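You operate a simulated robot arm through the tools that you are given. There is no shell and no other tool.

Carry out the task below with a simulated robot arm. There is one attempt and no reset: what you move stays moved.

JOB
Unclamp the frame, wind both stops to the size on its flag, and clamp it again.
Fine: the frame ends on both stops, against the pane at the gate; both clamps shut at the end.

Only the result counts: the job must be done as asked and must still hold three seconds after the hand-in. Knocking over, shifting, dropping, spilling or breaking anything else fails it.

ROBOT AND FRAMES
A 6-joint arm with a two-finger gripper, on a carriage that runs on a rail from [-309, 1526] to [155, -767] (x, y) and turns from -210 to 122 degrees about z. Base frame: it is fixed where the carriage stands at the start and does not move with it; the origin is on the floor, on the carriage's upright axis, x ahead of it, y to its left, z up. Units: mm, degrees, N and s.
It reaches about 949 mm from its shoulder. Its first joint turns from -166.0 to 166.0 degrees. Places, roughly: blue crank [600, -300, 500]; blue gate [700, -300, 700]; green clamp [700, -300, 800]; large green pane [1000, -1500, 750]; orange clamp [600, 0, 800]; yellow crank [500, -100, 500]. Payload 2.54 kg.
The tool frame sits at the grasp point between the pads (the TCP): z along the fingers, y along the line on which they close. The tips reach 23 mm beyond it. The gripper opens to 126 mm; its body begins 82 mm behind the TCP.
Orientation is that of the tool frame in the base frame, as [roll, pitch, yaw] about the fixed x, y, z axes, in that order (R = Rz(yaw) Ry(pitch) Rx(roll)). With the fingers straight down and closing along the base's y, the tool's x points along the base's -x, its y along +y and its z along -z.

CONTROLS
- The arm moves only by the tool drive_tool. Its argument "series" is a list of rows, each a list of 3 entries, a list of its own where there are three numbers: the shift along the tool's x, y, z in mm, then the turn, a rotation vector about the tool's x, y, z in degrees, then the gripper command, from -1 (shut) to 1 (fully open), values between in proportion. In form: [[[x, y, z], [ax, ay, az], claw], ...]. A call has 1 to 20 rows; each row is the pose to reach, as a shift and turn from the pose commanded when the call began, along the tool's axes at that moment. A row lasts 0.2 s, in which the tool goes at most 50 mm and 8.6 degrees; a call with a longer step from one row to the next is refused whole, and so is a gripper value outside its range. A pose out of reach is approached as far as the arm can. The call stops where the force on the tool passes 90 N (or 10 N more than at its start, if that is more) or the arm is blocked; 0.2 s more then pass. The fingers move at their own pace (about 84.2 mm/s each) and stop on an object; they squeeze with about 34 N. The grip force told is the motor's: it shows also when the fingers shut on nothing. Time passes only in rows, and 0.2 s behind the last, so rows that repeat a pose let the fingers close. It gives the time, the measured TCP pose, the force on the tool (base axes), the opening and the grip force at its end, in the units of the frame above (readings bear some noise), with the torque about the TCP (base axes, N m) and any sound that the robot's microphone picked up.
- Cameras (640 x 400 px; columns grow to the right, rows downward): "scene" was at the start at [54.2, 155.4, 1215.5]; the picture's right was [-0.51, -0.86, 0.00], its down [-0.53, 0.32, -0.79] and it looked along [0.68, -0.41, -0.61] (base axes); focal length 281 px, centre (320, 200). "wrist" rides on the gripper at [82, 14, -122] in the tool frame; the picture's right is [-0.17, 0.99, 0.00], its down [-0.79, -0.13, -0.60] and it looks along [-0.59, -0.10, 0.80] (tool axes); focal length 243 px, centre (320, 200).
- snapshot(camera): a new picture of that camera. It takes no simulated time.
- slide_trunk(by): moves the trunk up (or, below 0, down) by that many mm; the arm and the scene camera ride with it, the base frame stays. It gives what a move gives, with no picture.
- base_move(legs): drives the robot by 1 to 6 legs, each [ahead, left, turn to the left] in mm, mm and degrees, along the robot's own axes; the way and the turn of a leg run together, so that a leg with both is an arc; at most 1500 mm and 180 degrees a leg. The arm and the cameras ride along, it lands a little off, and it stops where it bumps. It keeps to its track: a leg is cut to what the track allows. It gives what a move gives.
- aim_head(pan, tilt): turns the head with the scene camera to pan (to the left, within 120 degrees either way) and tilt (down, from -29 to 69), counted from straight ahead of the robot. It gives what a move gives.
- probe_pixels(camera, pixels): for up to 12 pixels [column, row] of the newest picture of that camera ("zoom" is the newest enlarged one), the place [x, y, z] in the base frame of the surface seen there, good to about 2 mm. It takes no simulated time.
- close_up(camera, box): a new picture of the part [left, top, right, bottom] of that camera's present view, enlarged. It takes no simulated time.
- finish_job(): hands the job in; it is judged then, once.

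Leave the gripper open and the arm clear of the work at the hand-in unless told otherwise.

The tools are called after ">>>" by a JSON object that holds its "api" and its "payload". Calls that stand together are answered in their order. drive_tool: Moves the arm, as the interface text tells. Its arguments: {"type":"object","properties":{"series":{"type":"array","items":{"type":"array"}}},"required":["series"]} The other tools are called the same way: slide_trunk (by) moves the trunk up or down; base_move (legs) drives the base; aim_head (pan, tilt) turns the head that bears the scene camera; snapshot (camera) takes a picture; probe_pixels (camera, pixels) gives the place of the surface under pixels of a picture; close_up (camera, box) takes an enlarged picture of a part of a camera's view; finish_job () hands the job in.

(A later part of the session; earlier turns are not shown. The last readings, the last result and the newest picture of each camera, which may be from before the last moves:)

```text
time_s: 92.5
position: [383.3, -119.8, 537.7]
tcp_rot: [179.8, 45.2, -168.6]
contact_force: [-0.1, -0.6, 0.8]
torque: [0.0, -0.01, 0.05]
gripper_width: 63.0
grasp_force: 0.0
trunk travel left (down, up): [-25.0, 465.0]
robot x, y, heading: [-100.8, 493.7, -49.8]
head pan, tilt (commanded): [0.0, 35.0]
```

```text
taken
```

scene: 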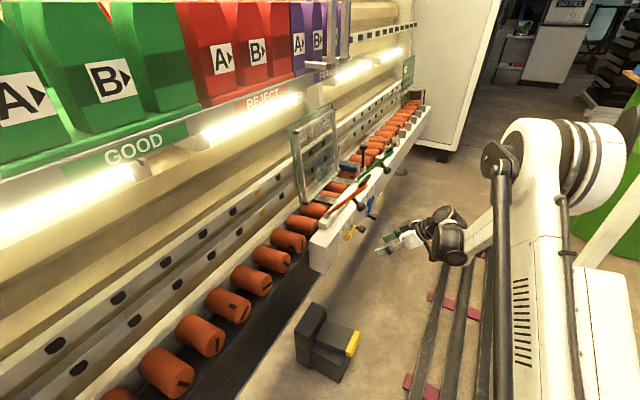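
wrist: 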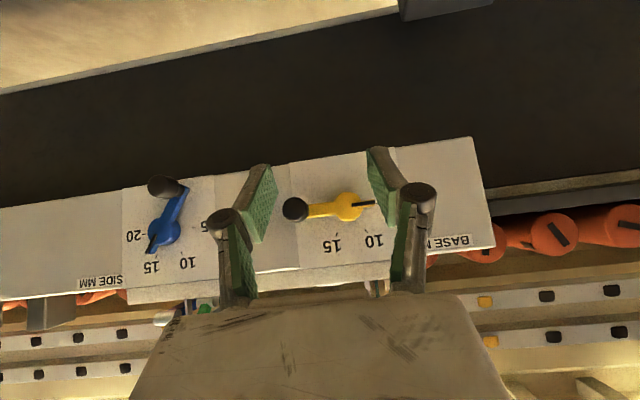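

The yellow dial is in front of the hand now: knob at (295,209), hub at (345,205). I'll enlarge and probe it.

>>> {"api": "close_up", "payload": {"camera": "wrist", "box": [276, 175, 404, 255]}}

>>> {"api": "probe_pixels", "payload": {"camera": "wrist", "pixels": [[295, 209], [285, 209], [305, 209], [295, 199], [295, 219], [372, 203], [355, 205], [378, 206], [337, 239], [368, 235], [345, 205], [320, 209]]}}

```text
5.00 times, centred on (340, 215) of wrist
```

zoom: 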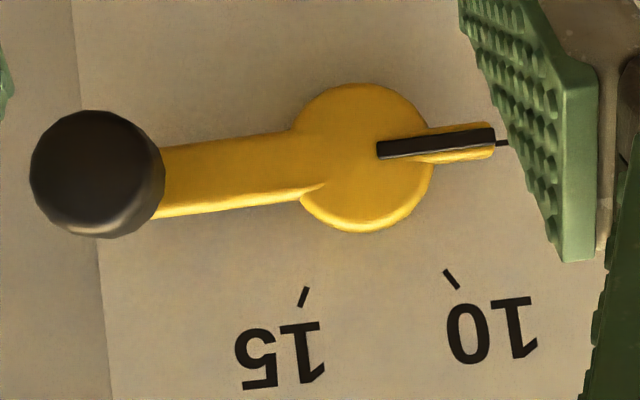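

```text
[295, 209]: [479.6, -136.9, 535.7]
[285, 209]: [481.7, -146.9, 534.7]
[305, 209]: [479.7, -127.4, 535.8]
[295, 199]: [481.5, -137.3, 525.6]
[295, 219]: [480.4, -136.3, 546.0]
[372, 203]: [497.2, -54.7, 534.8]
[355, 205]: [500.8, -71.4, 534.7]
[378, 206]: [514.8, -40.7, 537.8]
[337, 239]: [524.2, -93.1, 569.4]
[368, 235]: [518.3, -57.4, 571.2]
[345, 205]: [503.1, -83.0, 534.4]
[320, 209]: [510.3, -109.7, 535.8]
```

>>> {"api": "probe_pixels", "payload": {"camera": "zoom", "pixels": [[303, 297], [452, 279], [502, 143], [300, 300], [97, 174], [380, 150], [490, 137], [365, 160], [180, 180]]}}

```text
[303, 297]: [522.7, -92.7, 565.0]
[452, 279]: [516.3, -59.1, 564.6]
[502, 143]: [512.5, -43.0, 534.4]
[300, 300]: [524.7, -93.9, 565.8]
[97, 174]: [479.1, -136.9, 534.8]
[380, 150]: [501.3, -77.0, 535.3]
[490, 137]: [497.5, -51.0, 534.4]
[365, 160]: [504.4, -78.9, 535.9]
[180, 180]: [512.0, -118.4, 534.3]
```

Yellow: dial centre u≈178, z≈534; knob at u≈230, z≈535; index on 5. I'll move to a pre-grasp 60 mm short of it, aiming slightly above the knob so it keeps hold when pushed down.

>>> {"api": "drive_tool", "payload": {"series": [[[-24, -12.2, 2], [0, 0, 0], 0], [[-48, -24.4, 4], [0, 0, 0], 0], [[-71.5, -36.6, 5.8], [0, 0, 0], 0], [[-71.5, -36.6, 5.8], [0, 0, 0], 0]]}}

>>> {"api": "snapshot", "payload": {"camera": "wrist"}}

```text
time_s: 93.5
position: [443.3, -146.1, 585.2]
tcp_rot: [179.8, 45.3, -168.7]
contact_force: [-0.3, -0.1, -0.3]
torque: [0.03, 0.0, 0.02]
gripper_width: 62.7
grasp_force: 0.2
trunk travel left (down, up): [-25.0, 465.0]
robot x, y, heading: [-100.8, 491.2, -49.6]
head pan, tilt (commanded): [0.0, 35.0]
```

```text
taken
```

wrist: 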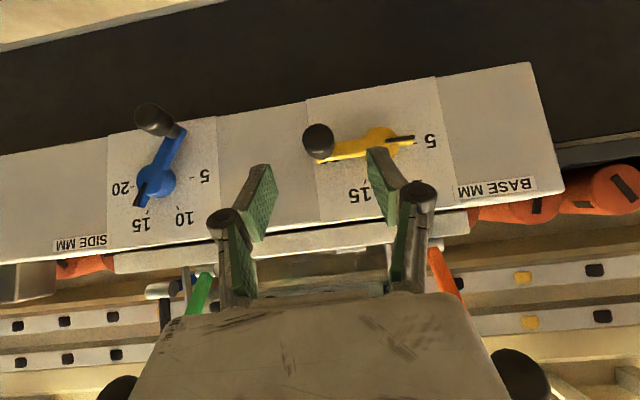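

Well aligned (knob at column 318). Advancing 60 mm and gripping.

>>> {"api": "drive_tool", "payload": {"series": [[[0, 0, 20], [0, 0, 0], 0], [[0, 0, 40], [0, 0, 0], 0], [[0, 0, 60], [0, 0, 0], 0], [[0, 0, 60], [0, 0, 0], 0], [[0, 0, 60], [0, 0, 0], -1], [[0, 0, 60], [0, 0, 0], -1], [[0, 0, 60], [0, 0, 0], -1]]}}

>>> {"api": "snapshot", "payload": {"camera": "wrist"}}

```text
time_s: 95.1
position: [485.5, -137.4, 541.8]
tcp_rot: [179.8, 45.2, -168.7]
contact_force: [1.8, -0.5, -0.7]
torque: [-0.06, -0.05, 0.01]
gripper_width: 24.6
grasp_force: 45.0
trunk travel left (down, up): [-25.0, 465.0]
robot x, y, heading: [-98.4, 489.2, -49.9]
head pan, tilt (commanded): [0.0, 35.0]
```

```text
taken
```

wrist: 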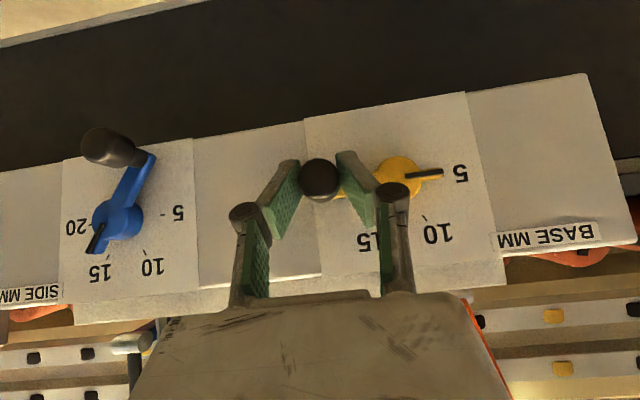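

Gripped on the yellow knob. Winding clockwise along its circle to about -60°.

>>> {"api": "drive_tool", "payload": {"series": [[[3.6, 0.2, 3.6], [0, 0, 0], -1], [[7.2, 0.8, 7.2], [0, 0, 0], -1], [[13.6, 3.2, 13.5], [0, 0, 0], -1], [[19.5, 7.1, 19.4], [0, 0, 0], -1], [[24.9, 12.4, 24.7], [0, 0, 0], -1], [[29.5, 18.9, 29.3], [0, 0, 0], -1], [[33.3, 26.5, 33.1], [0, 0, 0], -1], [[33.3, 26.5, 33.1], [0, 0, 0], -1]]}}

>>> {"api": "snapshot", "payload": {"camera": "wrist"}}

>>> {"api": "snapshot", "payload": {"camera": "scene"}}

```text
time_s: 96.9
position: [477.8, -112.9, 490.2]
tcp_rot: [179.7, 44.9, -169.0]
contact_force: [6.3, -37.2, -56.1]
torque: [-0.06, 1.13, -0.66]
gripper_width: 23.1
grasp_force: 44.9
trunk travel left (down, up): [-25.0, 465.0]
robot x, y, heading: [-103.5, 492.4, -49.9]
head pan, tilt (commanded): [0.0, 35.0]
```

```text
taken
```

wrist: 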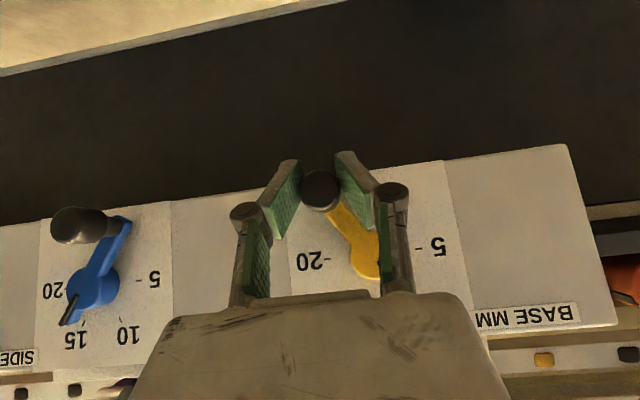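

```text
taken
```

scene: 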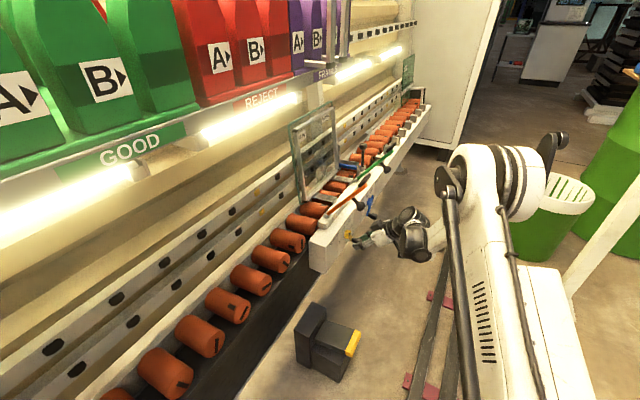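

The handle is at about -59°, with the knob well centred in the pads. The radial pull tells me the true radius is a bit larger (55.5 mm); I'll correct for that and continue to -100°.

>>> {"api": "drive_tool", "payload": {"series": [[[6.5, 0, 6.5], [0, 0, 0], -1], [[9.4, 7.5, 9.4], [0, 0, 0], -1], [[11.2, 16.9, 11.1], [0, 0, 0], -1], [[11.8, 26.5, 11.7], [0, 0, 0], -1], [[11.2, 36.1, 11.1], [0, 0, 0], -1], [[11.2, 36.1, 11.1], [0, 0, 0], -1]]}}

>>> {"api": "snapshot", "payload": {"camera": "wrist"}}

```text
time_s: 98.3
position: [475.6, -73.7, 475.4]
tcp_rot: [179.5, 45.1, -168.6]
contact_force: [25.8, 3.1, -42.7]
torque: [0.38, 0.8, -0.02]
gripper_width: 18.7
grasp_force: 43.6
trunk travel left (down, up): [-25.0, 465.0]
robot x, y, heading: [-100.2, 490.4, -49.9]
head pan, tilt (commanded): [0.0, 35.0]
```

```text
taken
```

wrist: 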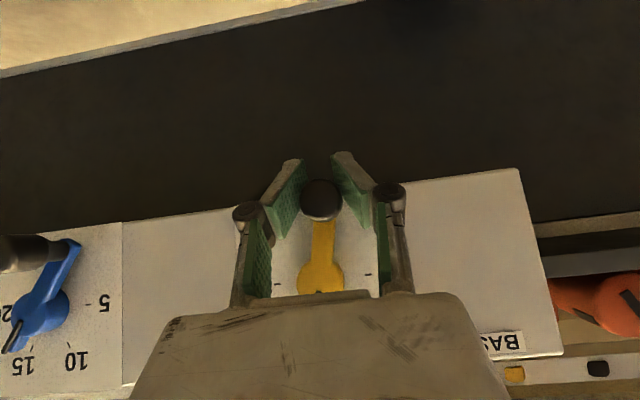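

Now at about -102°. Continuing to just short of -120°.

>>> {"api": "drive_tool", "payload": {"series": [[[0.2, 4.7, 0.2], [0, 0, 0], -1], [[0.4, 9.4, 0.4], [0, 0, 0], -1], [[-0.8, 13, -0.8], [0, 0, 0], -1], [[-1.9, 16.5, -1.9], [0, 0, 0], -1], [[-2.4, 17.8, -2.4], [0, 0, 0], -1], [[-2.4, 17.8, -2.4], [0, 0, 0], -1]]}}

```text
time_s: 99.7
position: [470.1, -58.5, 482.2]
tcp_rot: [179.6, 45.1, -168.8]
contact_force: [4.1, 12.1, -32.9]
torque: [-0.03, 1.05, 0.05]
gripper_width: 17.7
grasp_force: 43.6
trunk travel left (down, up): [-25.0, 465.0]
robot x, y, heading: [-100.6, 493.5, -49.6]
head pan, tilt (commanded): [0.0, 35.0]
```

TCP u≈150.6, as intended. Releasing, backing off, then bringing the camera straight in front of the yellow dial.

>>> {"api": "drive_tool", "payload": {"series": [[[0, 0, 0], [0, 0, 0], -0.5], [[0, 0, 0], [0, 0, 0], 0], [[0, 0, 0], [0, 0, 0], 0], [[0, 0, -20], [0, 0, 0], 0], [[0, 0, -40], [0, 0, 0], 0], [[0, 0, -60], [0, 0, 0], 0], [[0, 0, -80], [0, 0, 0], 0], [[0, 0, -80], [0, 0, 0], 0]]}}

>>> {"api": "drive_tool", "payload": {"series": [[[8, -14, 8], [0, 0, 0], 0], [[16, -28, 16], [0, 0, 0], 0], [[23.8, -41, 23.7], [0, 0, 0], 0], [[23.8, -41, 23.7], [0, 0, 0], 0]]}}

>>> {"api": "snapshot", "payload": {"camera": "wrist"}}

>>> {"api": "close_up", "payload": {"camera": "wrist", "box": [300, 205, 396, 290]}}

```text
time_s: 101.5
position: [412.6, -69.6, 539.3]
tcp_rot: [179.7, 45.3, -168.7]
contact_force: [0.8, 0.5, -0.2]
torque: [0.04, 0.01, -0.02]
gripper_width: 63.0
grasp_force: 0.0
trunk travel left (down, up): [-25.0, 465.0]
robot x, y, heading: [-99.5, 494.0, -49.9]
head pan, tilt (commanded): [0.0, 35.0]
```

```text
time_s: 102.5
position: [421.6, -111.2, 505.7]
tcp_rot: [179.8, 45.1, -168.7]
contact_force: [0.7, 0.2, -0.7]
torque: [-0.03, -0.02, -0.03]
gripper_width: 63.0
grasp_force: 0.0
trunk travel left (down, up): [-25.0, 465.0]
robot x, y, heading: [-101.3, 494.6, -49.9]
head pan, tilt (commanded): [0.0, 35.0]
```

```text
taken
```

wrist: 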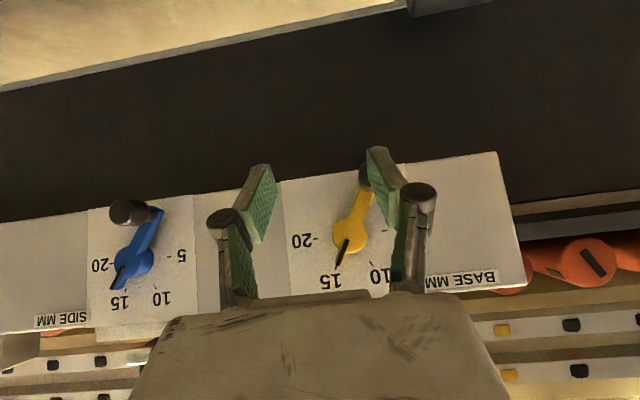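

```text
4.71 times, centred on (348, 248) of wrist
```

zoom: 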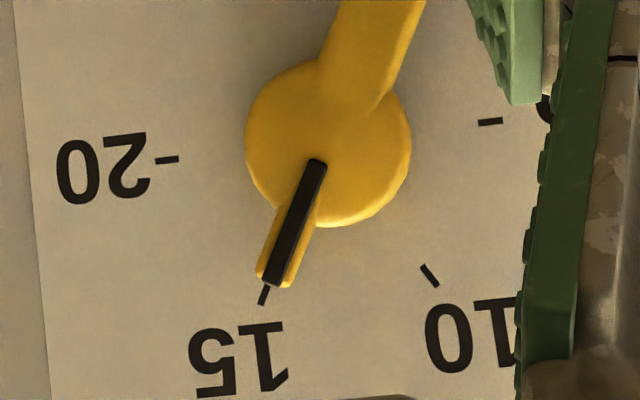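

Yellow reads about 14.9, practically on the 15 tick. Both stops are set. Now I'll check how the frame sits on the stops; first a look from the head camera.

>>> {"api": "snapshot", "payload": {"camera": "scene"}}

>>> {"api": "close_up", "payload": {"camera": "scene", "box": [280, 90, 420, 240]}}

>>> {"api": "close_up", "payload": {"camera": "scene", "box": [300, 150, 400, 220]}}

```text
taken
```

scene: 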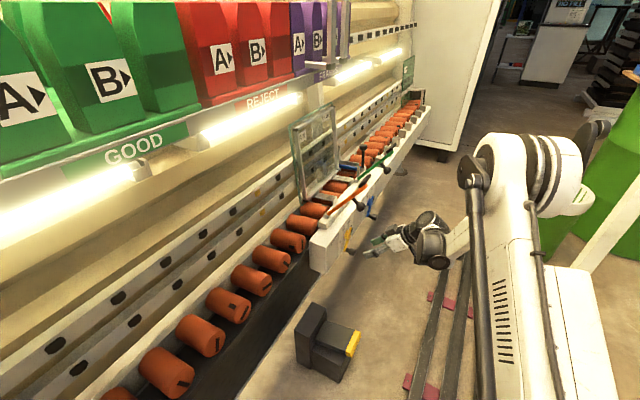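

```text
2.67 times, centred on (350, 165) of scene
```

zoom: 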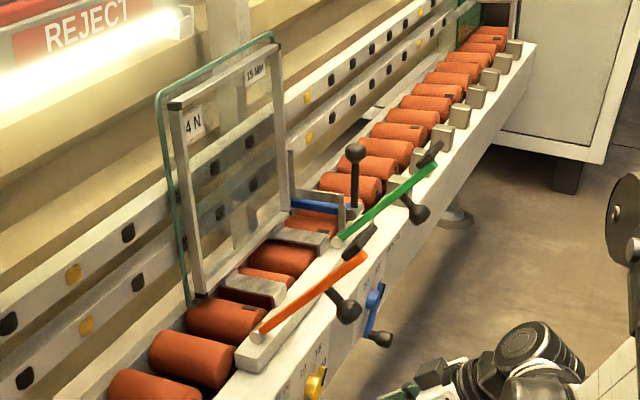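

```text
5.71 times, centred on (350, 185) of scene
```

zoom: 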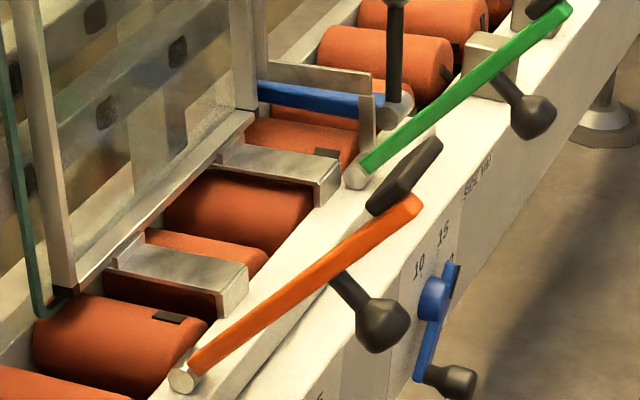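

The base ledges have risen visibly. I need a closer look at the side stop's lip beside the frame's right post. I'll lift and retract the hand, then drive the base right to about u=-200, a stance that also suits both clamps.

>>> {"api": "drive_tool", "payload": {"series": [[[-16, 0, -37], [0, 0, 0], 0], [[-32, 0, -74], [0, 0, 0], 0], [[-48, 0, -111], [0, 0, 0], 0], [[-64, 0, -148.3], [0, 0, 0], 0], [[-64, 0, -148.3], [0, 0, 0], 0]]}}

>>> {"api": "base_move", "payload": {"legs": [[268.3, -147.2, 0]]}}

>>> {"api": "snapshot", "payload": {"camera": "scene"}}

>>> {"api": "snapshot", "payload": {"camera": "wrist"}}

```text
time_s: 103.7
position: [362.3, -121.9, 655.6]
tcp_rot: [179.8, 45.2, -168.7]
contact_force: [-0.4, -0.1, -0.6]
torque: [0.01, 0.0, -0.01]
gripper_width: 63.1
grasp_force: 0.0
trunk travel left (down, up): [-25.0, 465.0]
robot x, y, heading: [-100.5, 492.4, -49.7]
head pan, tilt (commanded): [0.0, 35.0]
```

```text
time_s: 105.8
position: [426.1, -424.0, 656.3]
tcp_rot: [179.9, 45.2, -168.5]
contact_force: [-0.3, -0.2, 0.8]
torque: [0.01, -0.01, -0.02]
gripper_width: 63.1
grasp_force: 0.0
trunk travel left (down, up): [-25.0, 465.0]
robot x, y, heading: [-34.4, 190.1, -49.5]
head pan, tilt (commanded): [0.0, 35.0]
```

```text
taken
```

scene: 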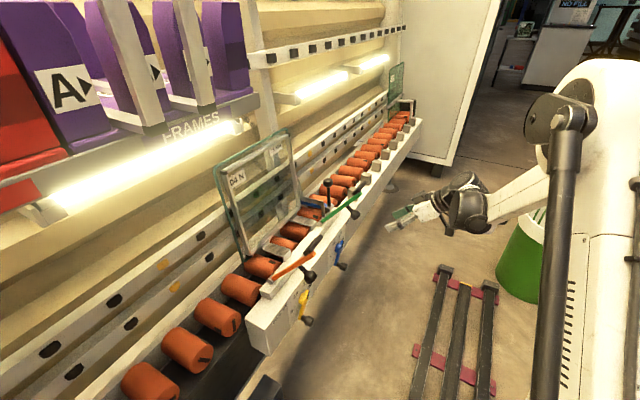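

```text
taken
```

wrist: 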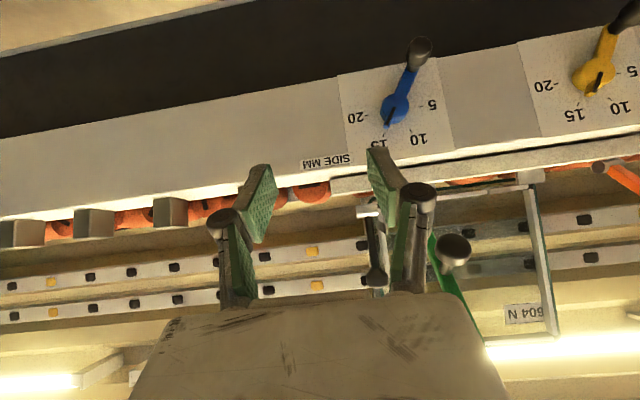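

"604 N" is now fully visible beside the left post, so the frame has been pushed left by the side stop. I'll raise the hand to view the right post and the stop's lip from the front.

>>> {"api": "drive_tool", "payload": {"series": [[[-28.4, 11, -23.7], [0, 0, 0], 0], [[-56.8, 22, -47.3], [0, 0, 0], 0], [[-85.1, 33, -71], [0, 0, 0], 0], [[-113.5, 44, -94.6], [0, 0, 0], 0], [[-141.9, 55, -118.3], [0, 0, 0], 0], [[-141.9, 55, -118.3], [0, 0, 0], 0]]}}

>>> {"api": "snapshot", "payload": {"camera": "wrist"}}

>>> {"api": "close_up", "payload": {"camera": "wrist", "box": [220, 60, 420, 200]}}

```text
time_s: 107.2
position: [430.1, -368.6, 841.6]
tcp_rot: [179.8, 45.2, -168.6]
contact_force: [-0.9, 0.0, 0.4]
torque: [-0.03, 0.02, 0.01]
gripper_width: 63.0
grasp_force: 0.1
trunk travel left (down, up): [-25.0, 465.0]
robot x, y, heading: [-39.4, 189.3, -49.5]
head pan, tilt (commanded): [0.0, 35.0]
```

```text
taken
```

wrist: 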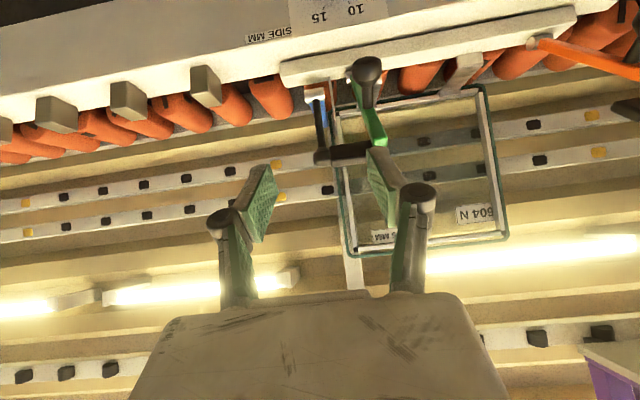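

```text
2.86 times, centred on (320, 130) of wrist
```

zoom: 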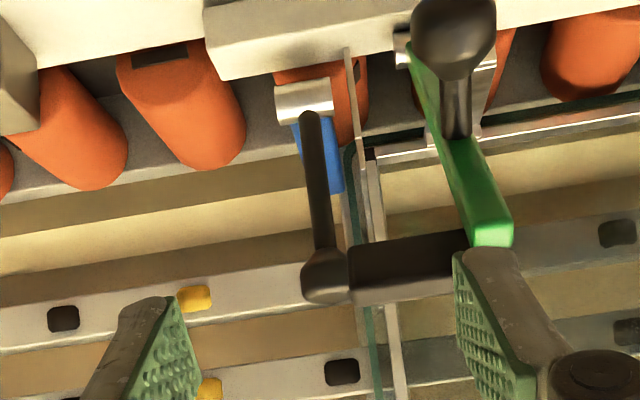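

>>> {"api": "close_up", "payload": {"camera": "wrist", "box": [315, 80, 375, 140]}}

>>> {"api": "probe_pixels", "payload": {"camera": "zoom", "pixels": [[150, 250], [200, 250], [230, 250], [260, 250], [180, 300], [210, 300], [240, 300], [300, 300], [220, 150], [250, 200], [170, 200], [210, 360]]}}

```text
6.67 times, centred on (345, 110) of wrist
```

zoom: 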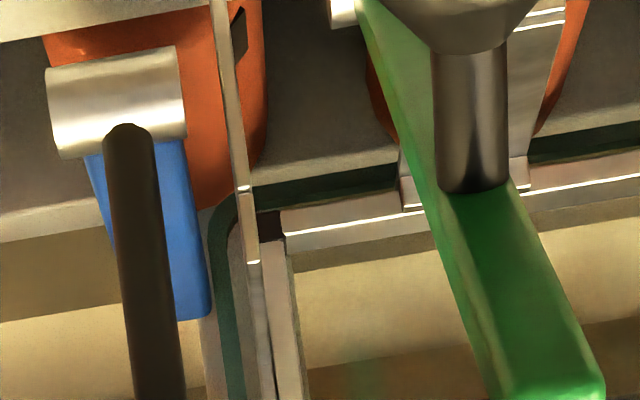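

```text
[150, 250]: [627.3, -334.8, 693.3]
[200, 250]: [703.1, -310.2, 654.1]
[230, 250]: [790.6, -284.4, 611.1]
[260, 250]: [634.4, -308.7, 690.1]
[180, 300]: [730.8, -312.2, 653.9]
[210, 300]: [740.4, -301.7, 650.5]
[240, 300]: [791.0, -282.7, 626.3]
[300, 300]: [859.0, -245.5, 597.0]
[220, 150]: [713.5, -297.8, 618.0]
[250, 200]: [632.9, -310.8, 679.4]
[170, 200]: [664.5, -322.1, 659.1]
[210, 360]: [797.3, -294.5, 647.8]
```

>>> {"api": "close_up", "payload": {"camera": "wrist", "box": [332, 104, 364, 164]}}

>>> {"api": "close_up", "payload": {"camera": "wrist", "box": [332, 108, 364, 128]}}

```text
6.67 times, centred on (348, 134) of wrist
```

zoom: 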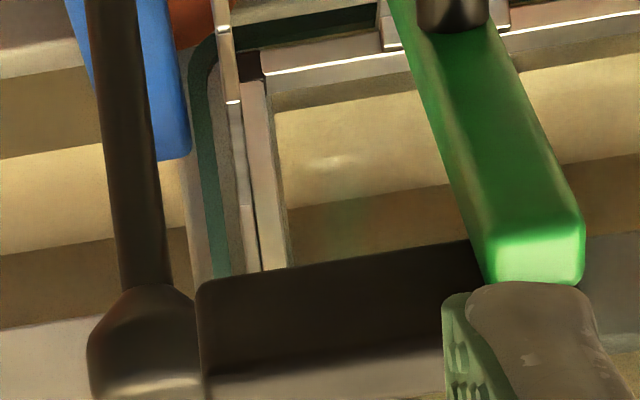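

```text
16.00 times, centred on (348, 118) of wrist
```

zoom: 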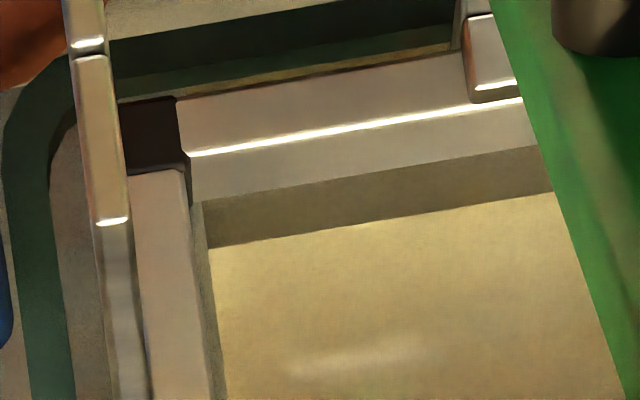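

In this 16× view the frame's black corner lies snug against the side stop's bar, and the lip runs along the right post with no visible gap. I'll check the rest of the frame too: the left ledge, level, and lean.

>>> {"api": "close_up", "payload": {"camera": "wrist", "box": [420, 70, 520, 130]}}

>>> {"api": "close_up", "payload": {"camera": "wrist", "box": [440, 190, 520, 250]}}

>>> {"api": "probe_pixels", "payload": {"camera": "wrist", "pixels": [[348, 115], [347, 122], [480, 92], [484, 100], [500, 235], [502, 225], [380, 247], [350, 200], [455, 97], [393, 107], [440, 243], [470, 240]]}}

```text
6.40 times, centred on (470, 100) of wrist
```

zoom: 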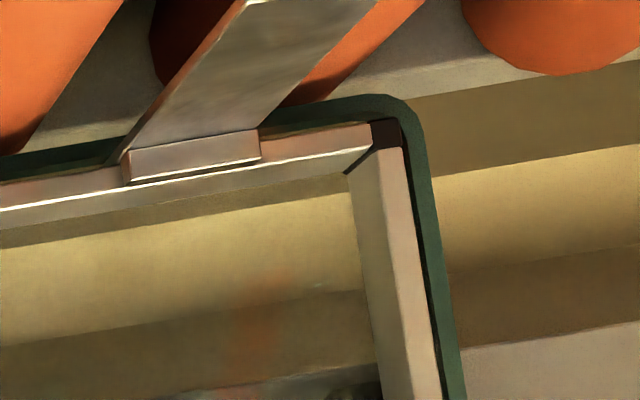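

```text
6.67 times, centred on (480, 220) of wrist
```

zoom: 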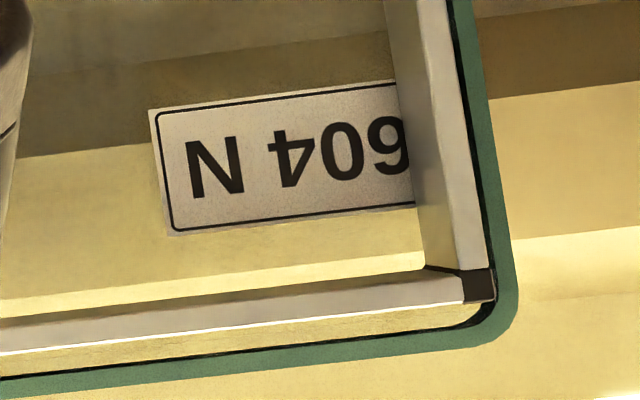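

```text
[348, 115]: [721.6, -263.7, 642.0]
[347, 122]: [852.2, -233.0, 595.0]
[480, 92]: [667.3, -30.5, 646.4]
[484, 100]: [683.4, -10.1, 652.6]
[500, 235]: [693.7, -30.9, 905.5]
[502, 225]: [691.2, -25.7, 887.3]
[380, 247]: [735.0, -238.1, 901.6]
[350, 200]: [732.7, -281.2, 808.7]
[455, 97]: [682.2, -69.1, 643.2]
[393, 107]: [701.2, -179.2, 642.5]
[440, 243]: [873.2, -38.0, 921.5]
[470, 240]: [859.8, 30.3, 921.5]
```

The frame sits with its bottom bar on both ledges, leaning back about 4° on the pane, shifted ~10 mm left and raised ~10–15 mm. Good. Now I'll close the clamps, orange first; locating its ball and lever in the scene view.

>>> {"api": "close_up", "payload": {"camera": "scene", "box": [250, 170, 370, 290]}}

>>> {"api": "probe_pixels", "payload": {"camera": "scene", "pixels": [[309, 276], [306, 276], [312, 276], [309, 272], [309, 279], [295, 265], [310, 257], [313, 243], [355, 214], [358, 212], [345, 206], [357, 196]]}}

```text
3.33 times, centred on (310, 230) of scene
```

zoom: 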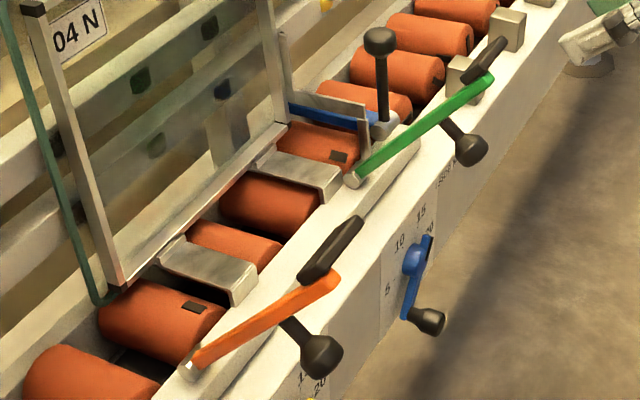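

```text
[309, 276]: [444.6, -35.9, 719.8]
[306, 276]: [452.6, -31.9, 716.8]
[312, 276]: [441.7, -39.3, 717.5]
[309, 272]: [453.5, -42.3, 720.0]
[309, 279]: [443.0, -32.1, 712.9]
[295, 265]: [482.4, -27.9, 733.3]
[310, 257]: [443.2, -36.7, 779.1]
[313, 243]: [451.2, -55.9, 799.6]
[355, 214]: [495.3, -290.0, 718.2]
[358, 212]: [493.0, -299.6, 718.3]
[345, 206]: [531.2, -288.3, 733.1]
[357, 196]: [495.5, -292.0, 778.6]
```

The orange ball is near n=435, u=131.5, z=706 (lever about 71° open). I'll move the hand left to 90 mm short of it along the 45° finger axis.

>>> {"api": "drive_tool", "payload": {"series": [[[4.3, 39.4, 8.4], [0, 0, 0], 0.1], [[8.6, 78.8, 16.8], [0, 0, 0], 0.1], [[12.9, 118.1, 25.2], [0, 0, 0], 0.1], [[17.2, 157.5, 33.6], [0, 0, 0], 0.1], [[21.4, 196.9, 41.9], [0, 0, 0], 0.1], [[25.7, 236.3, 50.3], [0, 0, 0], 0.1], [[30, 275.6, 58.7], [0, 0, 0], 0.1], [[34.3, 315, 67.1], [0, 0, 0], 0.1], [[34.3, 315, 67.1], [0, 0, 0], 0.1]]}}

>>> {"api": "snapshot", "payload": {"camera": "wrist"}}

>>> {"api": "snapshot", "payload": {"camera": "scene"}}

```text
time_s: 109.2
position: [392.1, -53.6, 768.6]
tcp_rot: [179.8, 45.2, -168.5]
contact_force: [-0.2, 0.5, 0.1]
torque: [0.01, 0.0, -0.01]
gripper_width: 69.3
grasp_force: 0.1
trunk travel left (down, up): [-25.0, 465.0]
robot x, y, heading: [-39.6, 192.4, -49.7]
head pan, tilt (commanded): [0.0, 35.0]
```

```text
taken
```

wrist: 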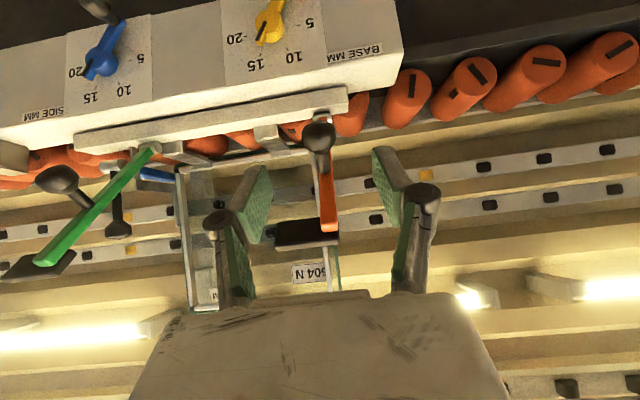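

```text
taken
```

scene: 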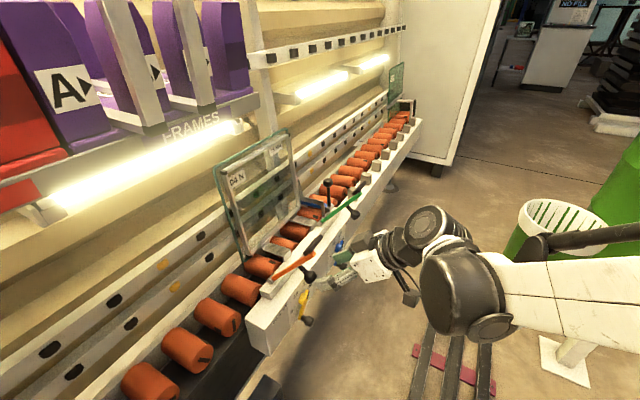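

The ball is at (318,138), centred. I'll probe it and the pad for the final approach.

>>> {"api": "probe_pixels", "payload": {"camera": "wrist", "pixels": [[318, 135], [310, 138], [326, 138], [318, 128], [328, 200], [330, 225], [290, 235], [335, 232], [322, 165]]}}

```text
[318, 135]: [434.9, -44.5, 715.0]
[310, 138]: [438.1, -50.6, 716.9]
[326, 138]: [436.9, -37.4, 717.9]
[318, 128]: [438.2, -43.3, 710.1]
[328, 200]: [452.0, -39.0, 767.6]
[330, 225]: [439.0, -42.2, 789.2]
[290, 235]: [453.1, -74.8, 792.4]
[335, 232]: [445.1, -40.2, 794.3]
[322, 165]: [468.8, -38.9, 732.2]
```

Ball centre ≈ n 432, u 131, z 708. Advancing 83 mm onto it and closing.

>>> {"api": "drive_tool", "payload": {"series": [[[0.6, -0.3, 28], [0, 0, 0], 0.1], [[1.2, -0.6, 56], [0, 0, 0], 0.1], [[1.9, -0.7, 83], [0, 0, 0], 0.1], [[1.9, -0.7, 83], [0, 0, 0], 0.1]]}}

>>> {"api": "snapshot", "payload": {"camera": "wrist"}}

```text
time_s: 110.2
position: [447.7, -42.5, 710.3]
tcp_rot: [179.9, 45.2, -168.6]
contact_force: [0.1, -0.3, 0.1]
torque: [-0.01, 0.02, -0.06]
gripper_width: 69.3
grasp_force: 0.1
trunk travel left (down, up): [-25.0, 465.0]
robot x, y, heading: [-37.2, 194.9, -49.9]
head pan, tilt (commanded): [0.0, 35.0]
```

```text
taken
```

wrist: 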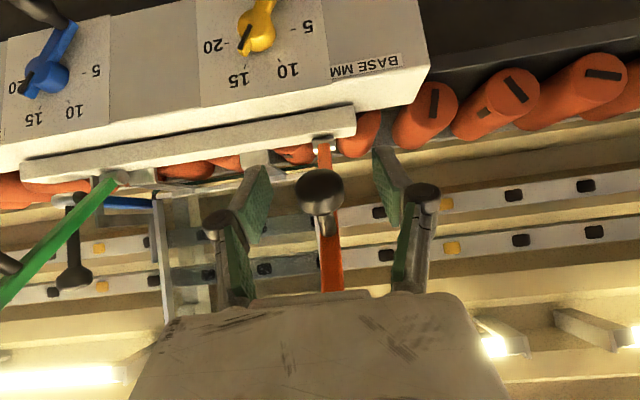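

The ball is between the pads. I'll close on it and swing the lever forward along its arc, in two stages.

>>> {"api": "drive_tool", "payload": {"series": [[[0, 0, 0], [0, 0, 0], -1], [[0, 0, 0], [0, 0, 0], -1], [[0, 0, 0], [0, 0, 0], -1], [[-9.5, 0, -1.6], [0, 0, 0], -1], [[-19, 0, -3.1], [0, 0, 0], -1], [[-30.5, 0, -3.3], [0, 0, 0], -1], [[-41.9, 0, -3], [0, 0, 0], -1], [[-53.2, 0, -1.2], [0, 0, 0], -1], [[-64.5, 0, 1.1], [0, 0, 0], -1], [[-75.3, 0, 4.8], [0, 0, 0], -1], [[-85.9, 0, 9], [0, 0, 0], -1], [[-85.9, 0, 9], [0, 0, 0], -1]]}}

>>> {"api": "snapshot", "payload": {"camera": "wrist"}}

```text
time_s: 112.8
position: [514.1, -29.6, 762.5]
tcp_rot: [179.8, 45.2, -168.7]
contact_force: [-0.9, 5.3, -27.7]
torque: [-0.23, 1.28, 0.0]
gripper_width: 21.5
grasp_force: 44.7
trunk travel left (down, up): [-25.0, 465.0]
robot x, y, heading: [-40.3, 190.9, -49.5]
head pan, tilt (commanded): [0.0, 35.0]
```

```text
taken
```

wrist: 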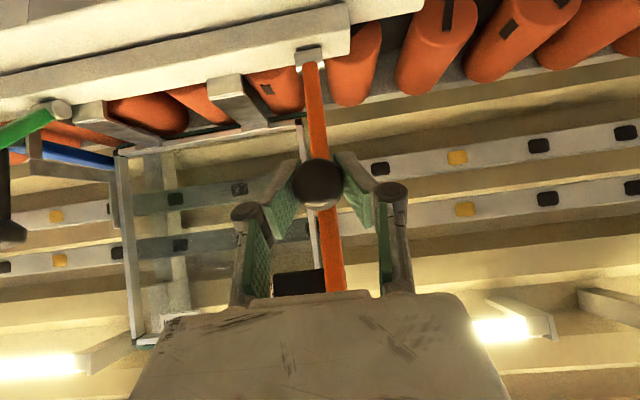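

The lever is coming up nicely, past upright next. Second stage: forward to the closed position, watching the contact force.

>>> {"api": "drive_tool", "payload": {"series": [[[-9, 0, 7], [0, 0, 0], -1], [[-18.4, 0, 12.9], [0, 0, 0], -1], [[-27, 0, 20], [0, 0, 0], -1], [[-35.9, 0, 27.7], [0, 0, 0], -1], [[-43.7, 0, 36.3], [0, 0, 0], -1], [[-50.6, 0, 45.3], [0, 0, 0], -1], [[-55.4, 0, 52.6], [0, 0, 0], -1], [[-55.4, 0, 52.6], [0, 0, 0], -1]]}}

>>> {"api": "snapshot", "payload": {"camera": "wrist"}}

>>> {"api": "snapshot", "payload": {"camera": "scene"}}

```text
time_s: 114.6
position: [586.5, -14.9, 764.1]
tcp_rot: [179.8, 45.2, -168.7]
contact_force: [-7.7, 1.9, -8.9]
torque: [-0.16, 0.94, 0.08]
gripper_width: 14.9
grasp_force: 40.7
trunk travel left (down, up): [-25.0, 465.0]
robot x, y, heading: [-42.3, 188.5, -49.9]
head pan, tilt (commanded): [0.0, 35.0]
```

```text
taken
```

wrist: 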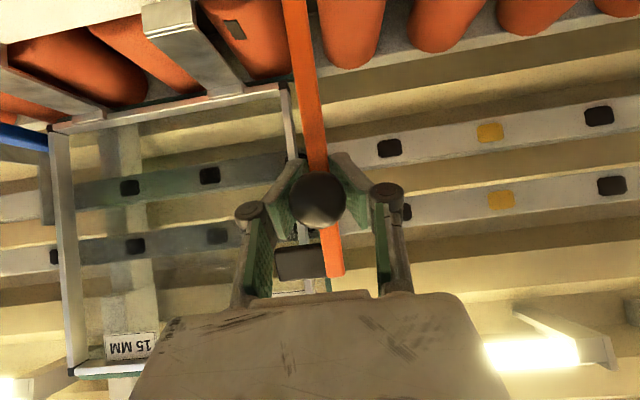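

```text
taken
```

scene: 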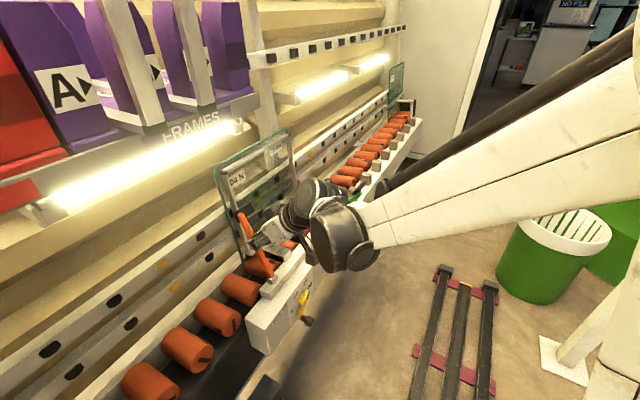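

The force is still small, so the pad may not be pressing yet. I'll look closely at the pad and frame post.

>>> {"api": "close_up", "payload": {"camera": "scene", "box": [210, 180, 290, 280]}}

>>> {"api": "close_up", "payload": {"camera": "wrist", "box": [250, 150, 390, 300]}}

>>> {"api": "probe_pixels", "payload": {"camera": "wrist", "pixels": [[335, 270], [332, 245], [290, 262], [312, 100], [303, 30], [318, 201], [292, 130], [305, 225]]}}

```text
4.00 times, centred on (250, 230) of scene
```

zoom: 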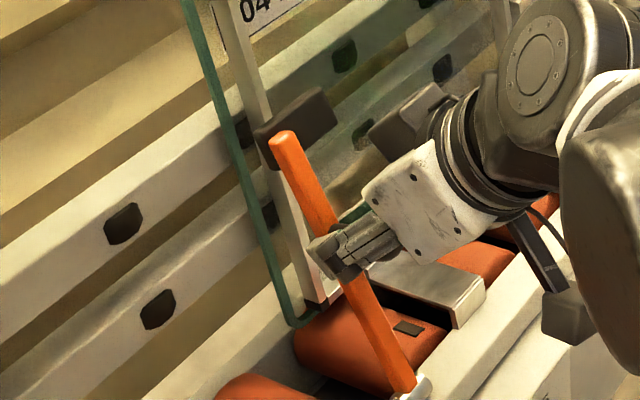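

```text
2.67 times, centred on (320, 225) of wrist
```

zoom: 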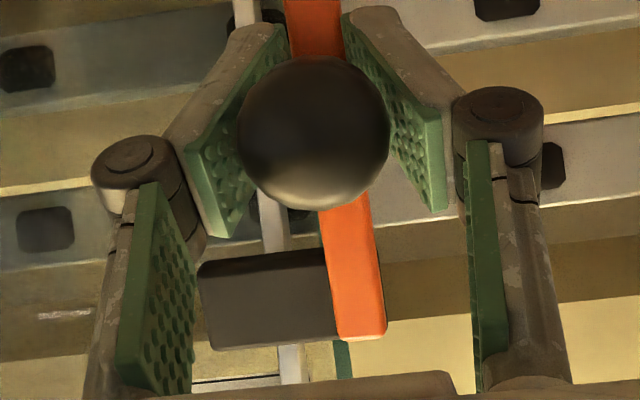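

```text
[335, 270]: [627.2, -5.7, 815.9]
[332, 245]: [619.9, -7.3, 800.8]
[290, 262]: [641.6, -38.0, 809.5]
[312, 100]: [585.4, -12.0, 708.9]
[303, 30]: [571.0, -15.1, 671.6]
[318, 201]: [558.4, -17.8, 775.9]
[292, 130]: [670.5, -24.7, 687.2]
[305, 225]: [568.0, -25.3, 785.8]
```

The lever is at 21.5° (closed is about 29°): squeezing the round ball pushes it back toward the palm, so gripping can't press it home. I'll release, back off, shut the fingers, and press the lever bar itself near its top, square to it.

>>> {"api": "drive_tool", "payload": {"series": [[[0, 0, 0], [0, 0, 0], -0.4], [[0, 0, 0], [0, 0, 0], 0.1], [[0, 0, 0], [0, 0, 0], 0.1], [[0, 0, -25], [0, 0, 0], 0.1], [[0, 0, -50], [0, 0, 0], 0.1], [[0, 0, -75], [0, -7.5, 0], 0], [[0, 0, -90], [0, -15, 0], -0.5], [[0, 0, -90], [0, -15, 0], -1], [[0, 0, -90], [0, -15, 0], -1]]}}

>>> {"api": "snapshot", "payload": {"camera": "wrist"}}

>>> {"api": "probe_pixels", "payload": {"camera": "wrist", "pixels": [[320, 150], [320, 130], [310, 100], [330, 200]]}}

```text
time_s: 116.6
position: [524.7, -27.2, 828.4]
tcp_rot: [179.7, 60.3, -168.6]
contact_force: [-0.4, 1.1, 0.6]
torque: [0.01, -0.03, 0.02]
gripper_width: 0.0
grasp_force: 28.1
trunk travel left (down, up): [-25.0, 465.0]
robot x, y, heading: [-39.6, 189.6, -49.8]
head pan, tilt (commanded): [0.0, 35.0]
```

```text
taken
```

wrist: 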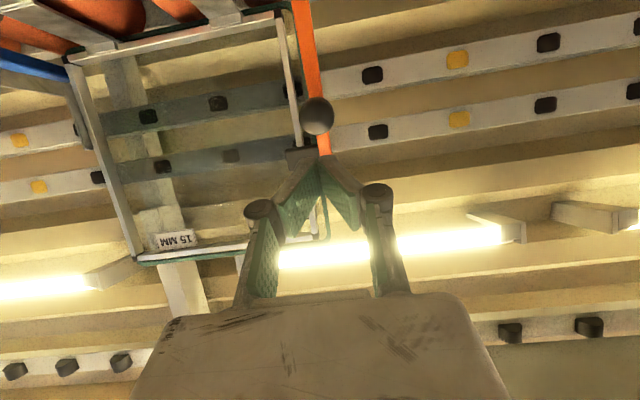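

```text
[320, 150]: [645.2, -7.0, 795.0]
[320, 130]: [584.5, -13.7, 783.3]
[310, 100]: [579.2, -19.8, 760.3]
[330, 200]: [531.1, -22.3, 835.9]
```

The lever has settled nearly shut by itself (n≈631 at z=795). I'll bring the closed fingertips up to the bar about 25 mm below its top, then press.

>>> {"api": "drive_tool", "payload": {"series": [[[-10.5, 0, 16.7], [0, 0, 0], -1], [[-21, 0, 33.4], [0, 0, 0], -1], [[-31.6, 0, 50.1], [0, 0, 0], -1], [[-31.6, 0, 70], [0, 0, 0], -1], [[-31.6, 0, 88], [0, 0, 0], -1], [[-31.6, 0, 88], [0, 0, 0], -1]]}}

>>> {"api": "snapshot", "payload": {"camera": "wrist"}}

>>> {"api": "close_up", "payload": {"camera": "scene", "box": [200, 170, 300, 270]}}

```text
time_s: 118.0
position: [615.8, -9.3, 813.9]
tcp_rot: [179.8, 60.2, -168.7]
contact_force: [-1.0, 0.5, -0.5]
torque: [-0.02, 0.03, 0.03]
gripper_width: 0.0
grasp_force: 28.4
trunk travel left (down, up): [-25.0, 465.0]
robot x, y, heading: [-41.8, 191.3, -49.7]
head pan, tilt (commanded): [0.0, 35.0]
```

```text
taken
```

wrist: 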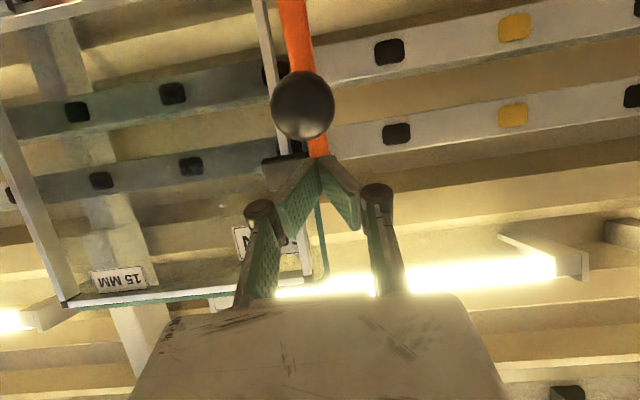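

```text
4.00 times, centred on (250, 220) of scene
```

zoom: 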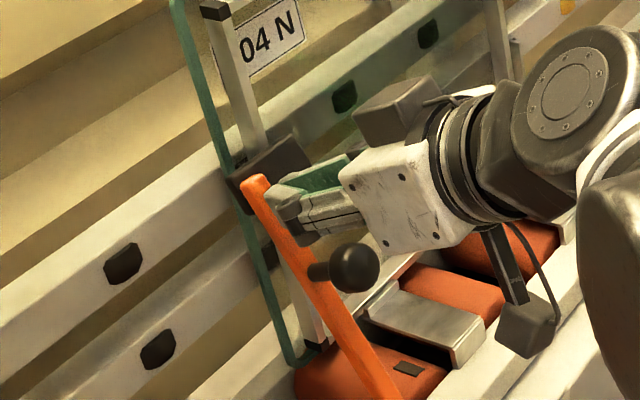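

The tips are about 14 mm from the bar and a little high. I'll lower 10 mm, then press forward in small steps until the force builds.

>>> {"api": "drive_tool", "payload": {"series": [[[8.7, 0, 5], [0, 0, 0], -1], [[8.7, 0, 9], [0, 0, 0], -1], [[8.7, 0, 12], [0, 0, 0], -1], [[8.7, 0, 15], [0, 0, 0], -1], [[8.7, 0, 18], [0, 0, 0], -1], [[8.7, 0, 18], [0, 0, 0], -1]]}}

>>> {"api": "snapshot", "payload": {"camera": "wrist"}}

```text
time_s: 119.4
position: [622.8, -7.4, 798.5]
tcp_rot: [179.9, 60.4, -168.7]
contact_force: [-59.0, -8.2, 25.3]
torque: [0.04, 0.03, 0.05]
gripper_width: 5.8
grasp_force: 28.6
trunk travel left (down, up): [-25.0, 465.0]
robot x, y, heading: [-38.0, 192.2, -49.6]
head pan, tilt (commanded): [0.0, 35.0]
```

```text
taken
```

wrist: 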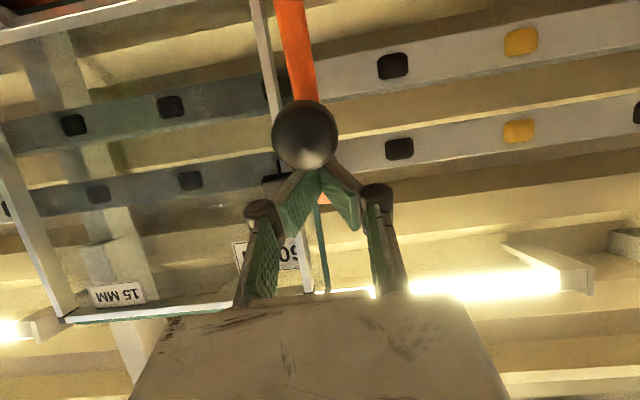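

I'm pressing with about 65 N square on the bar, and it doesn't move further: the pad is hard against the frame. I'll back off and verify the lever's angle.

>>> {"api": "drive_tool", "payload": {"series": [[[0, 0, -15], [0, 0, 0], -1], [[0, 0, -40], [0, 0, 0], -1], [[0, 0, -75], [0, 0, 0], -1], [[0, 0, -110], [0, 0, 0], -1], [[0, 0, -110], [0, 0, 0], -1]]}}

>>> {"api": "snapshot", "payload": {"camera": "wrist"}}

>>> {"api": "close_up", "payload": {"camera": "wrist", "box": [260, 20, 380, 180]}}

>>> {"api": "snapshot", "payload": {"camera": "scene"}}

>>> {"api": "close_up", "payload": {"camera": "scene", "box": [200, 130, 320, 300]}}

```text
time_s: 120.6
position: [533.5, -24.7, 852.4]
tcp_rot: [179.8, 60.3, -168.6]
contact_force: [0.5, 1.4, 0.2]
torque: [0.04, -0.01, 0.03]
gripper_width: 0.1
grasp_force: 28.4
trunk travel left (down, up): [-25.0, 465.0]
robot x, y, heading: [-36.0, 192.2, -49.6]
head pan, tilt (commanded): [0.0, 35.0]
```

```text
taken
```

wrist: 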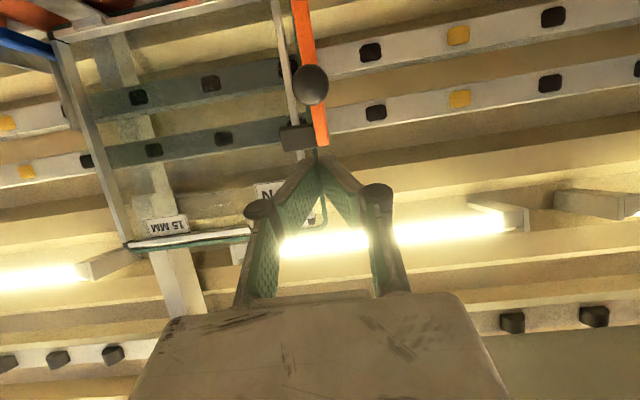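

```text
2.50 times, centred on (320, 100) of wrist
```

zoom: 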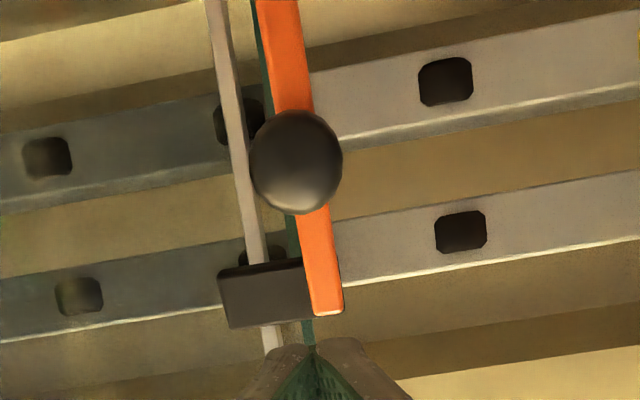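

```text
taken
```

scene: 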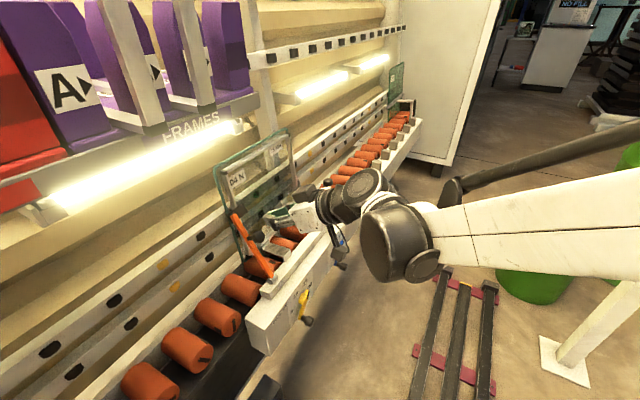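

```text
2.35 times, centred on (260, 215) of scene
```

zoom: 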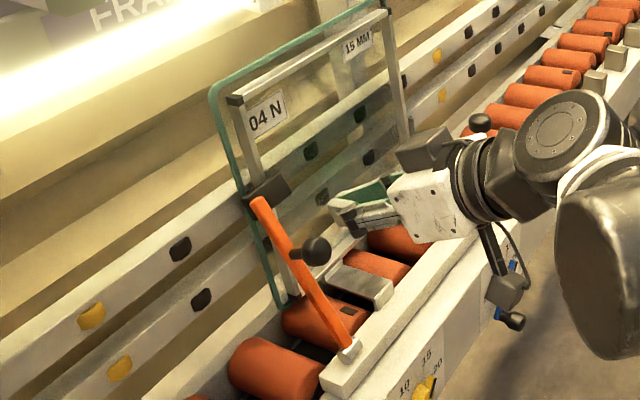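

The orange clamp's pad is against the left post. Measuring the lever's angle.

>>> {"api": "probe_pixels", "payload": {"camera": "wrist", "pixels": [[321, 138], [318, 118], [306, 45], [300, 15], [311, 82], [297, 138]]}}

```text
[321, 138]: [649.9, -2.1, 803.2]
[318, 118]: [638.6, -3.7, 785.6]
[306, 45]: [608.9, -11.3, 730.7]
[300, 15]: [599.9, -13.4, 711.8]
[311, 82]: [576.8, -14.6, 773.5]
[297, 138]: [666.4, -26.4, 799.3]
```

The orange lever stands at 29°, same as at the start: it's shut. Now the green clamp. I'll move back, then right in front of it, staying clear of its open lever, fingers closed, tilted 45° again.

>>> {"api": "drive_tool", "payload": {"series": [[[21, 0, -37], [0, 0, 0], -1], [[42.1, 0, -73.9], [0, 0, 0], -1], [[63.2, 0, -110.8], [0, 0, 0], -1], [[84.2, 0, -147.7], [0, 0, 0], -1], [[84.2, -44, -147.7], [0, 2.5, 0], -1], [[84.2, -88, -147.7], [0, 5, 0], -1], [[84.2, -132, -147.7], [0, 7.5, 0], -1], [[84.2, -176, -147.7], [0, 10, 0], -1], [[84.2, -220, -147.7], [0, 12.5, 0], -1], [[84.2, -265, -147.7], [0, 15.3, 0], -1], [[84.2, -265, -147.7], [0, 15.3, 0], -1]]}}

>>> {"api": "snapshot", "payload": {"camera": "wrist"}}

>>> {"api": "snapshot", "payload": {"camera": "scene"}}

```text
time_s: 123.0
position: [418.9, -318.6, 851.1]
tcp_rot: [179.7, 44.8, -168.5]
contact_force: [-0.4, 0.5, 0.4]
torque: [0.03, -0.02, 0.02]
gripper_width: 0.0
grasp_force: 27.8
trunk travel left (down, up): [-25.0, 465.0]
robot x, y, heading: [-37.0, 189.2, -49.9]
head pan, tilt (commanded): [0.0, 35.0]
```

```text
taken
```

wrist: 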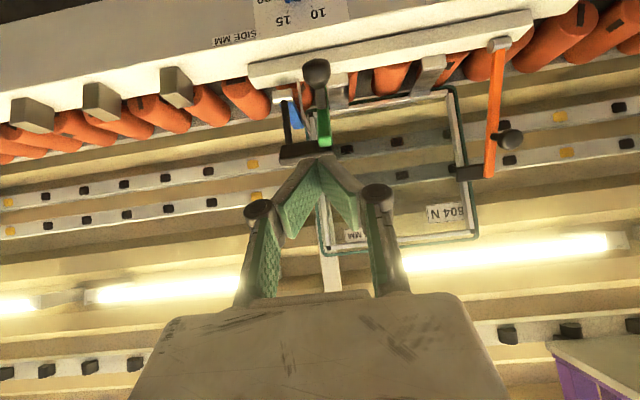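

```text
taken
```

scene: 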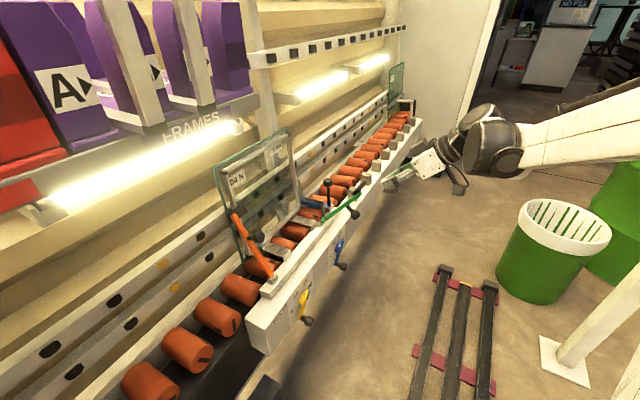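

I'm in front of the open green lever. Probing its ball and bar.

>>> {"api": "probe_pixels", "payload": {"camera": "wrist", "pixels": [[316, 70], [310, 72], [323, 72], [316, 62], [323, 125], [326, 142], [300, 152], [322, 105], [286, 125], [290, 110]]}}

>>> {"api": "close_up", "payload": {"camera": "wrist", "box": [260, 40, 380, 170]}}

```text
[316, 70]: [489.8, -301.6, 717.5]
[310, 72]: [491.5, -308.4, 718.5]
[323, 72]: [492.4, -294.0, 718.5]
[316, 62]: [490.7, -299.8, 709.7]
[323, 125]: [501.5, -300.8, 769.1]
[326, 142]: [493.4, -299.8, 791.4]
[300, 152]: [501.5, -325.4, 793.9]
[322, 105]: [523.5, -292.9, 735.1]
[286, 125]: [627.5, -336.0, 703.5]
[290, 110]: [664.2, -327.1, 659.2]
```

```text
3.08 times, centred on (320, 105) of wrist
```

zoom: 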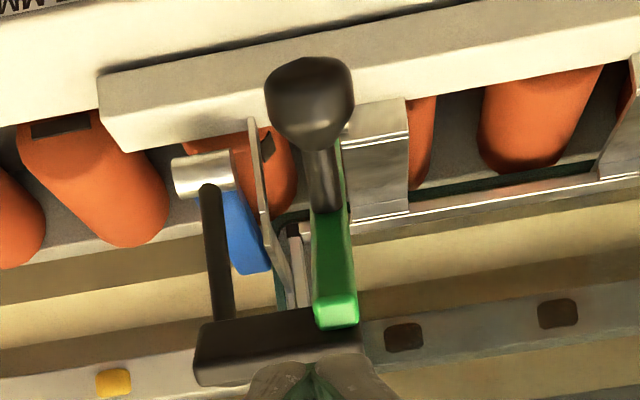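

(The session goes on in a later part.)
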